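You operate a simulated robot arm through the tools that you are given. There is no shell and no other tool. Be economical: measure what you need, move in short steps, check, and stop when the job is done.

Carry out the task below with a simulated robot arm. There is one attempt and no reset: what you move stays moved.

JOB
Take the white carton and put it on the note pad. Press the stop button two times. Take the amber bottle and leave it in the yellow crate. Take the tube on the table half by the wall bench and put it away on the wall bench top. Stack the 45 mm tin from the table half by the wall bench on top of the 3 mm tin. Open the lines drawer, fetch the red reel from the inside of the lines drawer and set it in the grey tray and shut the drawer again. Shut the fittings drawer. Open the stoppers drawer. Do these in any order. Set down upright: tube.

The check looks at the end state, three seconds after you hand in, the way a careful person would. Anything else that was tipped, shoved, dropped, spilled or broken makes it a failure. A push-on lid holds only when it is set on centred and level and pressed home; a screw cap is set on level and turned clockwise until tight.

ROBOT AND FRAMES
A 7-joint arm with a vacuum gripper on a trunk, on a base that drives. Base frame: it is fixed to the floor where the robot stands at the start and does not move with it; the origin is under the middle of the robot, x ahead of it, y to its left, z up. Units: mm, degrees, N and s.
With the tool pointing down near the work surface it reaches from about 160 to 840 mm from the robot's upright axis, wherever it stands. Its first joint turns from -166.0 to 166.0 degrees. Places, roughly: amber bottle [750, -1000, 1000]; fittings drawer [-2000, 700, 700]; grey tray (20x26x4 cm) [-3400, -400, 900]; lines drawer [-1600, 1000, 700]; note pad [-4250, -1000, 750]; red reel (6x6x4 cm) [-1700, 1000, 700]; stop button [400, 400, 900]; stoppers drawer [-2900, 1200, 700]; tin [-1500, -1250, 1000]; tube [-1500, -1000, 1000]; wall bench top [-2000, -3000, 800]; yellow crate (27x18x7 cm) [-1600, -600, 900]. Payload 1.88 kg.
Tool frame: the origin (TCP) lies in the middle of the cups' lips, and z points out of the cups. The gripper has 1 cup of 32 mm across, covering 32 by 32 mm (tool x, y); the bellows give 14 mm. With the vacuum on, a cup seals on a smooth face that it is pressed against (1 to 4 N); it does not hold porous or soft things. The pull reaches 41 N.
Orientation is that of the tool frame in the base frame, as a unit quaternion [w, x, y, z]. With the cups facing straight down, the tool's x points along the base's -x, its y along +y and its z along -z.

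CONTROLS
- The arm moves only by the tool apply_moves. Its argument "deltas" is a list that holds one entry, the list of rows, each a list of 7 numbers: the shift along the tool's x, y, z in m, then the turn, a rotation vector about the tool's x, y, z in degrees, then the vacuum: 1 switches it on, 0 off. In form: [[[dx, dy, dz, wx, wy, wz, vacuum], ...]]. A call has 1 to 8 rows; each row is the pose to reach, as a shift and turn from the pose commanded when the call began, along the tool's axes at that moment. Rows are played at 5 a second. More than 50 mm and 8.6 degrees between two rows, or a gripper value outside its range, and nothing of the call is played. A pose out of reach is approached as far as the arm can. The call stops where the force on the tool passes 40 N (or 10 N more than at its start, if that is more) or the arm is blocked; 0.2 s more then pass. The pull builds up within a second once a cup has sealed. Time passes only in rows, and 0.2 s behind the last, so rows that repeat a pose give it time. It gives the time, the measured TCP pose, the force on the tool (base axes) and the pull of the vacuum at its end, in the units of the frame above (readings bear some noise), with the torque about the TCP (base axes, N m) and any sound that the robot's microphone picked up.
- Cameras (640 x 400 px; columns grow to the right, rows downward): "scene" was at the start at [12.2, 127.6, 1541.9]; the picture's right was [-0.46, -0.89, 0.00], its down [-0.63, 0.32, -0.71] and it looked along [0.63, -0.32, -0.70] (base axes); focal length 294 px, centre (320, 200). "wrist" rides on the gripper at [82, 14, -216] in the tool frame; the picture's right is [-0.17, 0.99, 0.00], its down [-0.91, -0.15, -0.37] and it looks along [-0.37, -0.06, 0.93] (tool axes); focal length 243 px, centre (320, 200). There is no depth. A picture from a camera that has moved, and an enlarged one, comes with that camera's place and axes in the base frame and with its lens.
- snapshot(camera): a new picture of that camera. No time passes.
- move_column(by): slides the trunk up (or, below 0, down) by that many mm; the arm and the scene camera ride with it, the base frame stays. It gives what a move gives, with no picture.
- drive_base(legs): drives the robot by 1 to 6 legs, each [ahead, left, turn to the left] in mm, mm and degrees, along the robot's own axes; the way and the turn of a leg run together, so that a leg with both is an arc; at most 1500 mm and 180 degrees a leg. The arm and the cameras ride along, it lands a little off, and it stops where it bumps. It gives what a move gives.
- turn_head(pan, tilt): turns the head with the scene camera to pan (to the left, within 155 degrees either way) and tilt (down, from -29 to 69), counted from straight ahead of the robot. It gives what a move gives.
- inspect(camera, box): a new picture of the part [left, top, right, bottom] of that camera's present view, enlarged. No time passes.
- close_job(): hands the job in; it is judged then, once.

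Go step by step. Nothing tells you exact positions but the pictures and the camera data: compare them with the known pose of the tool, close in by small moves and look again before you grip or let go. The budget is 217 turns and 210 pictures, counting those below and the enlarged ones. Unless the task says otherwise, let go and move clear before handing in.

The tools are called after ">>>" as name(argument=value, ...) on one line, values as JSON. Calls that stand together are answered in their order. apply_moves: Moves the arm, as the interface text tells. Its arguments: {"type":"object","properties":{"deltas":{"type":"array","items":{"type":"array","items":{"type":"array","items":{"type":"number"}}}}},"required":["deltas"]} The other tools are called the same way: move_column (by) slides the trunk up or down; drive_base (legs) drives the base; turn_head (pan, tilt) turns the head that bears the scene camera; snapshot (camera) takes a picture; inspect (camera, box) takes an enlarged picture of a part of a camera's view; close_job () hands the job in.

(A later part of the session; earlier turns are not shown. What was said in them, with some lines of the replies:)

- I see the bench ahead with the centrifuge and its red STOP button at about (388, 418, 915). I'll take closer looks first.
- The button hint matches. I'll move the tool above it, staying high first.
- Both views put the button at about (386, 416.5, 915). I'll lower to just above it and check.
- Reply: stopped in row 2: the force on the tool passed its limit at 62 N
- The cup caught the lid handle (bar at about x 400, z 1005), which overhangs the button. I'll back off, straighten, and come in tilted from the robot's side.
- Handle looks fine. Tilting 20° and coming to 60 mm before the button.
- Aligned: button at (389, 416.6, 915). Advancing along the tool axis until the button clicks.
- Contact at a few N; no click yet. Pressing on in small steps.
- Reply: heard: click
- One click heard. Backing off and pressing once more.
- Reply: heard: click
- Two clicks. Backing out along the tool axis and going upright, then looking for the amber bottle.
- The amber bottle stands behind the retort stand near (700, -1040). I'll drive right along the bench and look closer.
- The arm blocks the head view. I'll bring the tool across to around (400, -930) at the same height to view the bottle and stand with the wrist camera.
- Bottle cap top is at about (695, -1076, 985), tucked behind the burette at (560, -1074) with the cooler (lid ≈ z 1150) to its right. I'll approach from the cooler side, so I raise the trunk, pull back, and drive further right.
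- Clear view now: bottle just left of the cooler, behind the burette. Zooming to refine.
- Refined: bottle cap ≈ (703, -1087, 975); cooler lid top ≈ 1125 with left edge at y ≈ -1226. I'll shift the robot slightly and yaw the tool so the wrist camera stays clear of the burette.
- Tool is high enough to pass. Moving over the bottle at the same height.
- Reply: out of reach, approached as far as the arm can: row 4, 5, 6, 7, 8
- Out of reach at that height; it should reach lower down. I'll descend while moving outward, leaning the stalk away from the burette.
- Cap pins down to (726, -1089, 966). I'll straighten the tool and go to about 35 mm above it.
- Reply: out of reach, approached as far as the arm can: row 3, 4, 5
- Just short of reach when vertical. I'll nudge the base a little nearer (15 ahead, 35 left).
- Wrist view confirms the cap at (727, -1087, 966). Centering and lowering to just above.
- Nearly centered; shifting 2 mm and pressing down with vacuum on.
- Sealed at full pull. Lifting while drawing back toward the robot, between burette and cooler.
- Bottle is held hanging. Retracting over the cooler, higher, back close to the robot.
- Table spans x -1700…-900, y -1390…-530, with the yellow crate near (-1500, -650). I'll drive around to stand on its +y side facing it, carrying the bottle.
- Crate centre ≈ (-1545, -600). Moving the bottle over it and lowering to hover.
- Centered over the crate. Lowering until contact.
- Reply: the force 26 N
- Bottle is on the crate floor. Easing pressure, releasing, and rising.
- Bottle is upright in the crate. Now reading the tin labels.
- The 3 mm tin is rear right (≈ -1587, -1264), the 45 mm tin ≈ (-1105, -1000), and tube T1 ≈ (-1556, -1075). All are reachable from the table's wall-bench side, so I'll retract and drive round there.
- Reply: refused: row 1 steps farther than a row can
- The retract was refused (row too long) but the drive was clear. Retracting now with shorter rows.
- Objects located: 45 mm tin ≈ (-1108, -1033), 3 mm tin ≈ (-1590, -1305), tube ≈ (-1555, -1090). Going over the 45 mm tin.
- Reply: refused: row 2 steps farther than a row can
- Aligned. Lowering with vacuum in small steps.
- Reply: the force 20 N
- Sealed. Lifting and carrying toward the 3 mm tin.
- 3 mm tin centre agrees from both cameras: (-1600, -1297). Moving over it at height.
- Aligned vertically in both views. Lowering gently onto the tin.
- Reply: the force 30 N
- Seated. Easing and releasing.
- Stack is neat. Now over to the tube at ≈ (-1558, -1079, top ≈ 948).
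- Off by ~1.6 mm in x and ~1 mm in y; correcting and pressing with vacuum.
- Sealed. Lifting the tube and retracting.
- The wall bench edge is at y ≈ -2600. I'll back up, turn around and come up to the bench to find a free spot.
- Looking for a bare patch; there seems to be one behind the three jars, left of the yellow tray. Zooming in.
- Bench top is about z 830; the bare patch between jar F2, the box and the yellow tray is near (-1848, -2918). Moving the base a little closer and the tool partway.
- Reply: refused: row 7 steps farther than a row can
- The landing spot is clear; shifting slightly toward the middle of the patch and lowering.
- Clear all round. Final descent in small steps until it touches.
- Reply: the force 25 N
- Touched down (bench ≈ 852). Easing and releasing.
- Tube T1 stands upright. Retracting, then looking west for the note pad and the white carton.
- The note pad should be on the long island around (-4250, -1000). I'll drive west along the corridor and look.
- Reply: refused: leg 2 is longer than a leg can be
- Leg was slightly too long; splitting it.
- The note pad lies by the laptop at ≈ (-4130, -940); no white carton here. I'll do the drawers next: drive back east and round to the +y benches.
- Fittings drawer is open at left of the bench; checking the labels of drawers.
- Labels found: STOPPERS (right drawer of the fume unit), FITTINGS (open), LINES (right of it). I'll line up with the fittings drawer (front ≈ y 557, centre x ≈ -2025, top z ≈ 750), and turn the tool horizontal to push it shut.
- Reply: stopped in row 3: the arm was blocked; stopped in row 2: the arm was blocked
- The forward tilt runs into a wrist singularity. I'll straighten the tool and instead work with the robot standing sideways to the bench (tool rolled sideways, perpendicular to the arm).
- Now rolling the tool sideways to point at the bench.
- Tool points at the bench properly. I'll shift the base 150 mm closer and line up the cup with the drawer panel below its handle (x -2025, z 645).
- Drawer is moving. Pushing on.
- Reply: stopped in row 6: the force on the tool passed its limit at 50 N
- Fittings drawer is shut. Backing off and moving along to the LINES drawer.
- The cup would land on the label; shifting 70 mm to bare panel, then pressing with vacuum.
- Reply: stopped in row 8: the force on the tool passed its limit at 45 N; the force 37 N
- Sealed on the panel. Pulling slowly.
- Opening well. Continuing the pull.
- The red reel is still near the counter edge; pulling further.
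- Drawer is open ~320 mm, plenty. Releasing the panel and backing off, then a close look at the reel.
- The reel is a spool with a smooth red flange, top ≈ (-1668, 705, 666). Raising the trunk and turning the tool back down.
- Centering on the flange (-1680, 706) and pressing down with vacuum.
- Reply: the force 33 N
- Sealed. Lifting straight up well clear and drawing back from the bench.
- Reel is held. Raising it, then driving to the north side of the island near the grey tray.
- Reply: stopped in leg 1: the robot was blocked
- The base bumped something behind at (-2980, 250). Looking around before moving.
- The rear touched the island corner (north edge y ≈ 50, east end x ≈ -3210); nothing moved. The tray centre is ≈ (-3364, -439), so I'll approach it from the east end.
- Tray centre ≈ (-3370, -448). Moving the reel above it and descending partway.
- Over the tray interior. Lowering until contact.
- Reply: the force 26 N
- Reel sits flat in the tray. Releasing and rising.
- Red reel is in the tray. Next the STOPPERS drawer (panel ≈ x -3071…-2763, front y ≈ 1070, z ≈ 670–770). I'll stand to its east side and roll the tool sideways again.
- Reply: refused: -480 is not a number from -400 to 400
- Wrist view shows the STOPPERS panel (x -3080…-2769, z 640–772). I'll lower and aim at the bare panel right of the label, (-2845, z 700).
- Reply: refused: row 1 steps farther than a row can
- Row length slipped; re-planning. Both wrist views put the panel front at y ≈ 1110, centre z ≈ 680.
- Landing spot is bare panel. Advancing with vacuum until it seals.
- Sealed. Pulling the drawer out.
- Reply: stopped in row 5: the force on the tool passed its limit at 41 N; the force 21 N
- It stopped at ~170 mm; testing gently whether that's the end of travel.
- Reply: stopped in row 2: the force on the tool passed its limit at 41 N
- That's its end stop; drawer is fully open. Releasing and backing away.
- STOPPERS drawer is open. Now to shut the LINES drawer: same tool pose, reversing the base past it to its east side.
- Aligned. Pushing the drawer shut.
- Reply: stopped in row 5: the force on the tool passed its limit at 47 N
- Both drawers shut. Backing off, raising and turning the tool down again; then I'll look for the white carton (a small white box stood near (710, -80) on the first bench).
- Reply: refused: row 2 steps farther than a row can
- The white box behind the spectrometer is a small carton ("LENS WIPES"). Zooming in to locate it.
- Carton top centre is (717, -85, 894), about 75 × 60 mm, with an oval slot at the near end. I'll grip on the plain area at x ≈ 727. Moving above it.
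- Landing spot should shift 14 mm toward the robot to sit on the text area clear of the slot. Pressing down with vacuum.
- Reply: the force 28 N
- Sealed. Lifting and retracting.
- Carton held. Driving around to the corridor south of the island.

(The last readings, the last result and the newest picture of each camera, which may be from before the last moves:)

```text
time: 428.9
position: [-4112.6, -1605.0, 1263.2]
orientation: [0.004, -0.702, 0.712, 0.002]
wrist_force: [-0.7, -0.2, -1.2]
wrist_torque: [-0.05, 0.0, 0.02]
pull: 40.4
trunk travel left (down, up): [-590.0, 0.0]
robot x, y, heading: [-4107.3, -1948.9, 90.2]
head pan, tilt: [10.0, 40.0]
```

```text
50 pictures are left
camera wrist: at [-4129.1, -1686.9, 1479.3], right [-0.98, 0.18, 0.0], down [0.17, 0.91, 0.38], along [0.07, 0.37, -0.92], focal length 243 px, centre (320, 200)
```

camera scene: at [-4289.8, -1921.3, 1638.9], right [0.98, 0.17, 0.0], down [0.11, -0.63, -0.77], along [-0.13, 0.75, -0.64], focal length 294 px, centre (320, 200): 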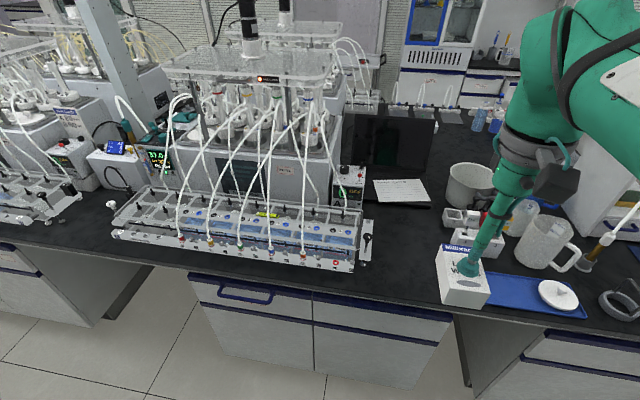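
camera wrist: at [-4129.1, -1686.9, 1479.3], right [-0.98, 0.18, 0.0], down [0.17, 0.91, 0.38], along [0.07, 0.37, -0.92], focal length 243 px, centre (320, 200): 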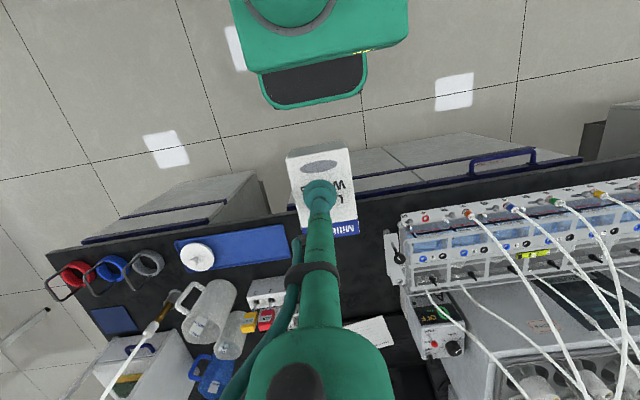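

The pad lies at ≈ (-4122, -918) on the laptop's keyboard area. Moving the base nearer the edge.

>>> drive_base(legs=[[235, 0, 0]])

>>> snapshot(camera="scene")

>>> inspect(camera="scene", box=[320, 110, 480, 250])

>>> snapshot(camera="wrist")

```text
time: 430.7
position: [-4113.8, -1368.7, 1263.2]
orientation: [0.003, -0.702, 0.712, 0.0]
wrist_force: [-1.2, -0.1, -0.5]
wrist_torque: [0.02, 0.01, -0.03]
pull: 40.6
trunk travel left (down, up): [-590.0, 0.0]
robot x, y, heading: [-4111.4, -1709.2, 90.4]
head pan, tilt: [10.0, 40.0]
```

```text
49 pictures are left
camera scene: at [-4290.4, -1686.0, 1638.8], right [0.98, 0.18, 0.0], down [0.11, -0.63, -0.77], along [-0.13, 0.75, -0.64], focal length 294 px, centre (320, 200)
```

scene: 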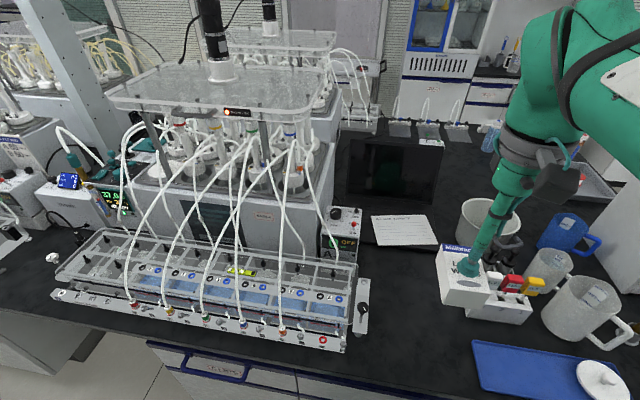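

```text
2.86 times, centred on (400, 180) of scene
camera zoom: at [-4290.4, -1686.0, 1638.8], right [0.98, 0.18, 0.0], down [0.11, -0.63, -0.77], along [-0.13, 0.75, -0.64], focal length 840 px, centre (91, 257)
```

zoom: 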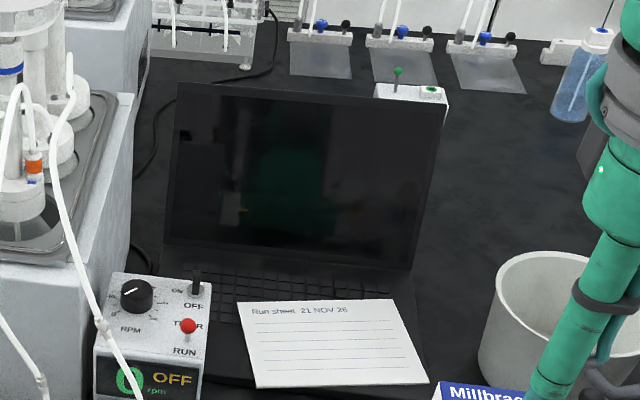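

```text
47 pictures are left
camera wrist: at [-4129.7, -1451.6, 1479.2], right [-0.98, 0.18, 0.0], down [0.17, 0.91, 0.38], along [0.07, 0.37, -0.92], focal length 243 px, centre (320, 200)
```

wrist: 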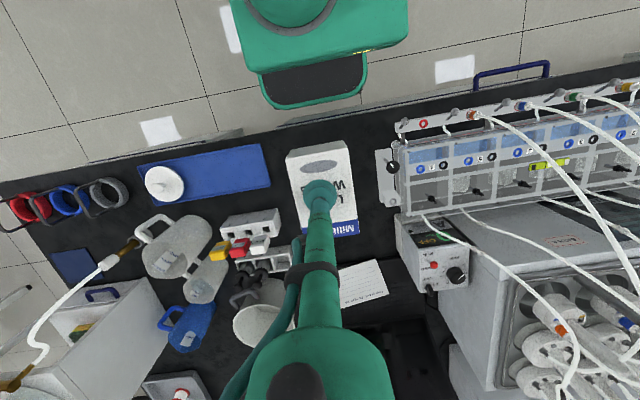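

The lined pad spans x -4230…-4015, y -968…-821. Target for the carton is (-4120, -905). Extending while descending.

>>> apply_moves(deltas=[[[-0.04, 0.001, 0.01, 0, 0, 0, 1], [-0.08, 0.002, 0.02, 0, 0, 0, 1], [-0.12, 0.003, 0.03, 0, 0, 0, 1], [-0.16, 0.004, 0.05, 0, 0, 0, 1], [-0.2, 0.005, 0.07, 0, 0, 0, 1], [-0.24, 0.007, 0.09, 0, 0, 0, 1], [-0.28, 0.008, 0.11, 0, 0, 0, 1], [-0.32, 0.009, 0.13, 0, 0, 0, 1]]])

>>> snapshot(camera="scene")

>>> snapshot(camera="wrist")

```text
time: 432.5
position: [-4116.1, -1047.8, 1135.8]
orientation: [0.003, -0.702, 0.712, 0.001]
wrist_force: [0.8, -0.5, -0.8]
wrist_torque: [0.0, -0.01, -0.03]
pull: 40.7
trunk travel left (down, up): [-590.0, 0.0]
robot x, y, heading: [-4110.6, -1708.6, 89.9]
head pan, tilt: [10.0, 40.0]
```

```text
46 pictures are left
camera scene: at [-4290.4, -1685.7, 1638.8], right [0.98, 0.18, 0.0], down [0.11, -0.63, -0.77], along [-0.13, 0.75, -0.64], focal length 294 px, centre (320, 200)
```

scene: 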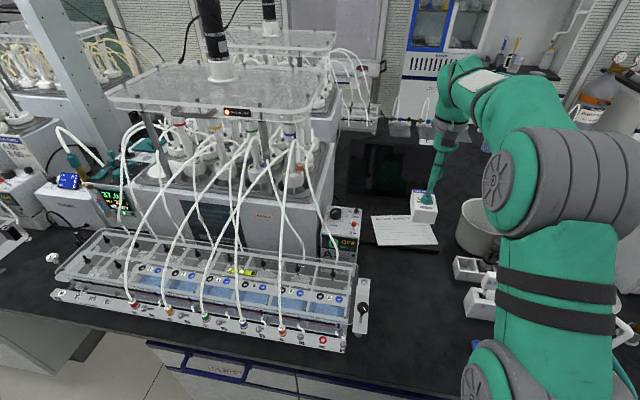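

```text
45 pictures are left
camera wrist: at [-4132.8, -1131.1, 1350.9], right [-0.98, 0.18, 0.0], down [0.16, 0.91, 0.38], along [0.07, 0.37, -0.92], focal length 243 px, centre (320, 200)
```

wrist: 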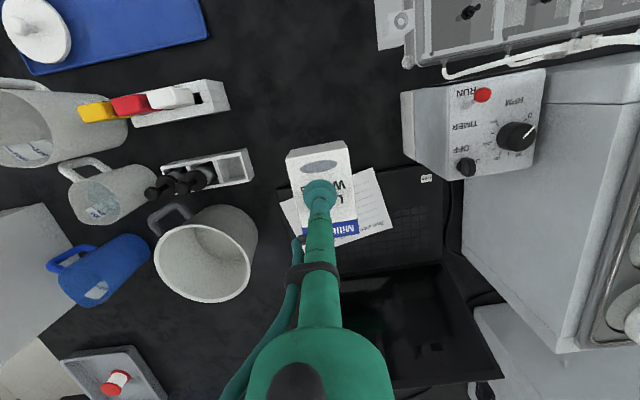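

>>> apply_moves(deltas=[[[-0.035, 0.002, 0.03, 0, 0, 0, 1], [-0.07, 0.004, 0.06, 0, 0, 0, 1], [-0.105, 0.005, 0.09, 0, 0, 0, 1], [-0.14, 0.006, 0.12, 0, 0, 0, 1], [-0.143, 0.006, 0.15, 0, 0, 0, 1], [-0.143, 0.006, 0.175, 0, 0, 0, 1], [-0.143, 0.006, 0.175, 0, 0, 0, 1]]])

>>> inspect(camera="scene", box=[330, 130, 490, 270])

>>> inspect(camera="wrist", box=[220, 80, 420, 260])

```text
time: 434.1
position: [-4119.3, -901.8, 960.9]
orientation: [0.004, -0.702, 0.712, 0.001]
wrist_force: [0.2, 0.3, -0.9]
wrist_torque: [-0.03, -0.01, 0.03]
pull: 40.6
trunk travel left (down, up): [-590.0, 0.0]
robot x, y, heading: [-4112.5, -1708.7, 89.9]
head pan, tilt: [10.0, 40.0]
```

```text
2.86 times, centred on (410, 200) of scene
camera zoom: at [-4290.5, -1686.1, 1638.8], right [0.98, 0.18, 0.0], down [0.11, -0.63, -0.77], along [-0.13, 0.75, -0.64], focal length 840 px, centre (63, 200)
```

zoom: 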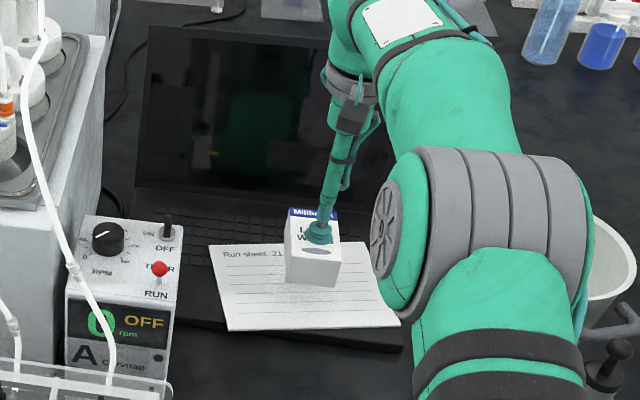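

```text
2.22 times, centred on (320, 170) of wrist
camera zoom: at [-4136.5, -985.7, 1177.1], right [-0.98, 0.18, 0.0], down [0.17, 0.91, 0.38], along [0.07, 0.37, -0.92], focal length 539 px, centre (320, 267)
```

zoom: 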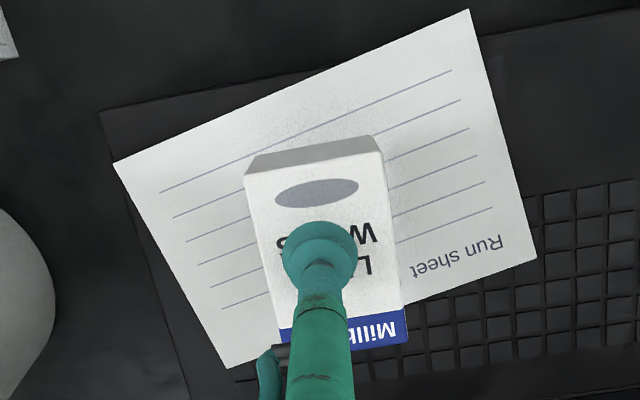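

Footprint is well inside the pad. Lowering until contact.

>>> apply_moves(deltas=[[[0, 0.004, 0.015, 0, 0, 0, 1], [0, 0.004, 0.027, 0, 0, 0, 1], [0, 0.004, 0.031, 0, 0, 0, 1], [0, 0.004, 0.035, 0, 0, 0, 1], [0, 0.004, 0.039, 0, 0, 0, 1], [0, 0.004, 0.039, 0, 0, 0, 1]]])

```text
time: 435.5
position: [-4123.4, -903.5, 922.9]
orientation: [0.003, -0.702, 0.712, 0.001]
wrist_force: [-0.2, -0.3, -1.0]
wrist_torque: [-0.02, -0.02, 0.0]
pull: 41.0
trunk travel left (down, up): [-590.0, 0.0]
robot x, y, heading: [-4112.7, -1709.9, 90.1]
head pan, tilt: [10.0, 40.0]
```

>>> apply_moves(deltas=[[[0, 0, 0.003, 0, 0, 0, 1], [0, 0, 0.006, 0, 0, 0, 1], [0, 0, 0.009, 0, 0, 0, 1], [0, 0, 0.012, 0, 0, 0, 1], [0, 0, 0.012, 0, 0, 0, 1]]])

```text
time: 436.7
position: [-4124.1, -903.5, 914.1]
orientation: [0.006, -0.702, 0.713, 0.003]
wrist_force: [1.2, 0.6, 26.8]
wrist_torque: [-0.23, 0.07, -0.06]
pull: 40.6
trunk travel left (down, up): [-590.0, 0.0]
robot x, y, heading: [-4110.8, -1710.4, 90.1]
head pan, tilt: [10.0, 40.0]
```

Contact. Easing and releasing, then rising.

>>> apply_moves(deltas=[[[0, 0, -0.002, 0, 0, 0, 1], [0, 0, -0.004, 0, 0, 0, 1], [0, 0, -0.004, 0, 0, 0, 0], [0, 0, -0.004, 0, 0, 0, 0], [0, 0, -0.004, 0, 0, 0, 0], [0, 0, -0.004, 0, 0, 0, 0]]])

>>> apply_moves(deltas=[[[0, 0, -0.01, 0, 0, 0, 0], [0, 0, -0.035, 0, 0, 0, 0], [0, 0, -0.075, 0, 0, 0, 0], [0.02, 0, -0.115, 0, 0, 0, 0], [0.045, 0, -0.155, 0, 0, 0, 0], [0.075, 0, -0.19, 0, 0, 0, 0], [0.11, 0, -0.22, 0, 0, 0, 0], [0.145, 0, -0.245, 0, 0, 0, 0]]])

>>> snapshot(camera="scene")

>>> inspect(camera="scene", box=[330, 130, 490, 270])

```text
time: 438.1
position: [-4124.6, -905.4, 912.9]
orientation: [0.003, -0.702, 0.712, 0.0]
wrist_force: [-0.3, -1.3, 1.2]
wrist_torque: [0.02, 0.0, -0.02]
pull: 0.1
trunk travel left (down, up): [-590.0, 0.0]
robot x, y, heading: [-4107.0, -1712.0, 90.2]
head pan, tilt: [10.0, 40.0]
```

```text
time: 439.9
position: [-4121.6, -1052.2, 1159.7]
orientation: [0.003, -0.702, 0.712, 0.0]
wrist_force: [0.7, -0.1, -0.2]
wrist_torque: [0.01, 0.0, -0.03]
pull: 0.1
trunk travel left (down, up): [-590.0, 0.0]
robot x, y, heading: [-4109.6, -1712.6, 90.0]
head pan, tilt: [10.0, 40.0]
```

```text
42 pictures are left
camera scene: at [-4290.4, -1687.0, 1638.8], right [0.98, 0.18, 0.0], down [0.11, -0.63, -0.77], along [-0.13, 0.75, -0.64], focal length 294 px, centre (320, 200)
```

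scene: 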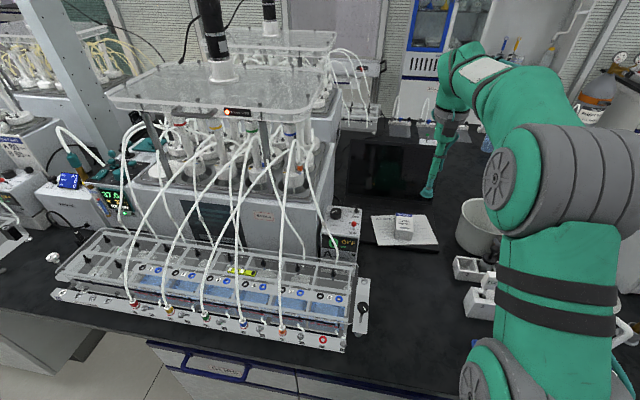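

```text
2.86 times, centred on (410, 200) of scene
camera zoom: at [-4290.4, -1687.0, 1638.8], right [0.98, 0.18, 0.0], down [0.11, -0.63, -0.77], along [-0.13, 0.75, -0.64], focal length 840 px, centre (63, 200)
```

zoom: 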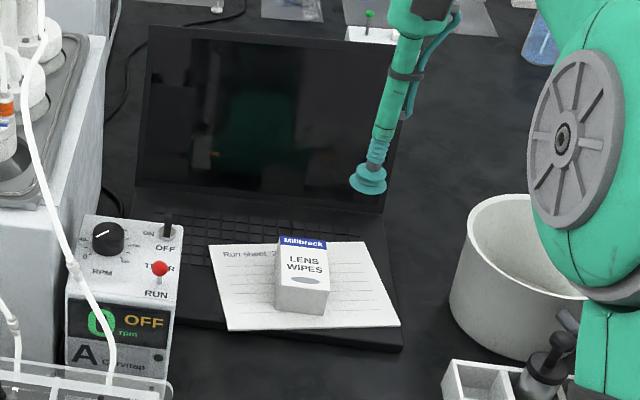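

Carton rests flat on the pad. Retracting clear, backing off, then a last look.

>>> apply_moves(deltas=[[[0.035, 0, -0.015, 0, 0, 0, 0], [0.07, 0, -0.03, 0, 0, 0, 0], [0.105, 0, -0.045, 0, 0, 0, 0], [0.14, 0, -0.06, 0, 0, 0, 0], [0.18, 0, -0.07, 0, 0, 0, 0], [0.22, 0, -0.08, 0, 0, 0, 0], [0.26, 0, -0.09, 0, 0, 0, 0], [0.3, 0, -0.1, 0, 0, 0, 0]]])

>>> drive_base(legs=[[-200, 0, 0]])

>>> turn_head(pan=-60, tilt=20)

>>> snapshot(camera="scene")

```text
time: 441.7
position: [-4132.4, -1353.0, 1255.7]
orientation: [0.004, -0.702, 0.712, 0.0]
wrist_force: [-0.2, 0.3, 1.8]
wrist_torque: [0.0, 0.02, 0.03]
pull: 0.0
trunk travel left (down, up): [-590.0, 0.0]
robot x, y, heading: [-4110.6, -1713.7, 90.0]
head pan, tilt: [10.0, 40.0]
```

```text
time: 443.3
position: [-4131.8, -1551.6, 1256.5]
orientation: [0.003, -0.702, 0.713, 0.001]
wrist_force: [0.3, -0.1, -0.4]
wrist_torque: [0.04, 0.01, -0.03]
pull: 0.1
trunk travel left (down, up): [-590.0, 0.0]
robot x, y, heading: [-4108.6, -1909.8, 90.3]
head pan, tilt: [10.0, 40.0]
```

```text
time: 444.7
position: [-4132.4, -1552.3, 1257.3]
orientation: [0.003, -0.701, 0.713, 0.002]
wrist_force: [0.3, 0.4, 1.3]
wrist_torque: [-0.03, 0.05, 0.0]
pull: 0.0
trunk travel left (down, up): [-590.0, 0.0]
robot x, y, heading: [-4111.9, -1910.7, 90.2]
head pan, tilt: [-60.0, 20.0]
```

```text
40 pictures are left
camera scene: at [-4194.6, -1923.7, 1670.2], right [0.5, -0.86, 0.0], down [-0.3, -0.17, -0.94], along [0.81, 0.47, -0.34], focal length 294 px, centre (320, 200)
```

scene: 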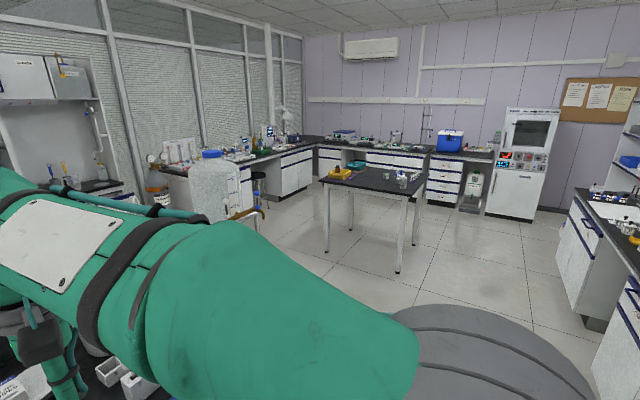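

Every step is done, the lab looks in order, and the arm is clear with nothing held, so I'm handing in.

>>> close_job()

```text
The job is handed in.
```

I did every task on the list and handed the job in, but I don't have the check's verdict.

- **Carton:** the small white "LENS WIPES" box is on the lined run sheet by the laptop. The job gave no place for the carton, so that box was my choice. I took the run sheet to be the note pad because it lay nearest the place given.
- **Stop button:** pressed twice, with a click heard each time.
- **Amber bottle:** standing upright in the yellow crate.
- **Tube T1:** standing upright on bare wall bench top.
- **Tins:** the 45 mm tin is stacked on the 3 mm tin.
- **Red reel:** lying flat in the grey tray. The lines drawer is shut again.
- **Drawers:** fittings is shut. Stoppers is open about 170 mm, where it hit what seemed to be its end stop.

There were two bumps along the way. The cup caught the centrifuge lid handle once, and the base once touched what looked like the island's corner. I saw nothing moved or damaged after either one.
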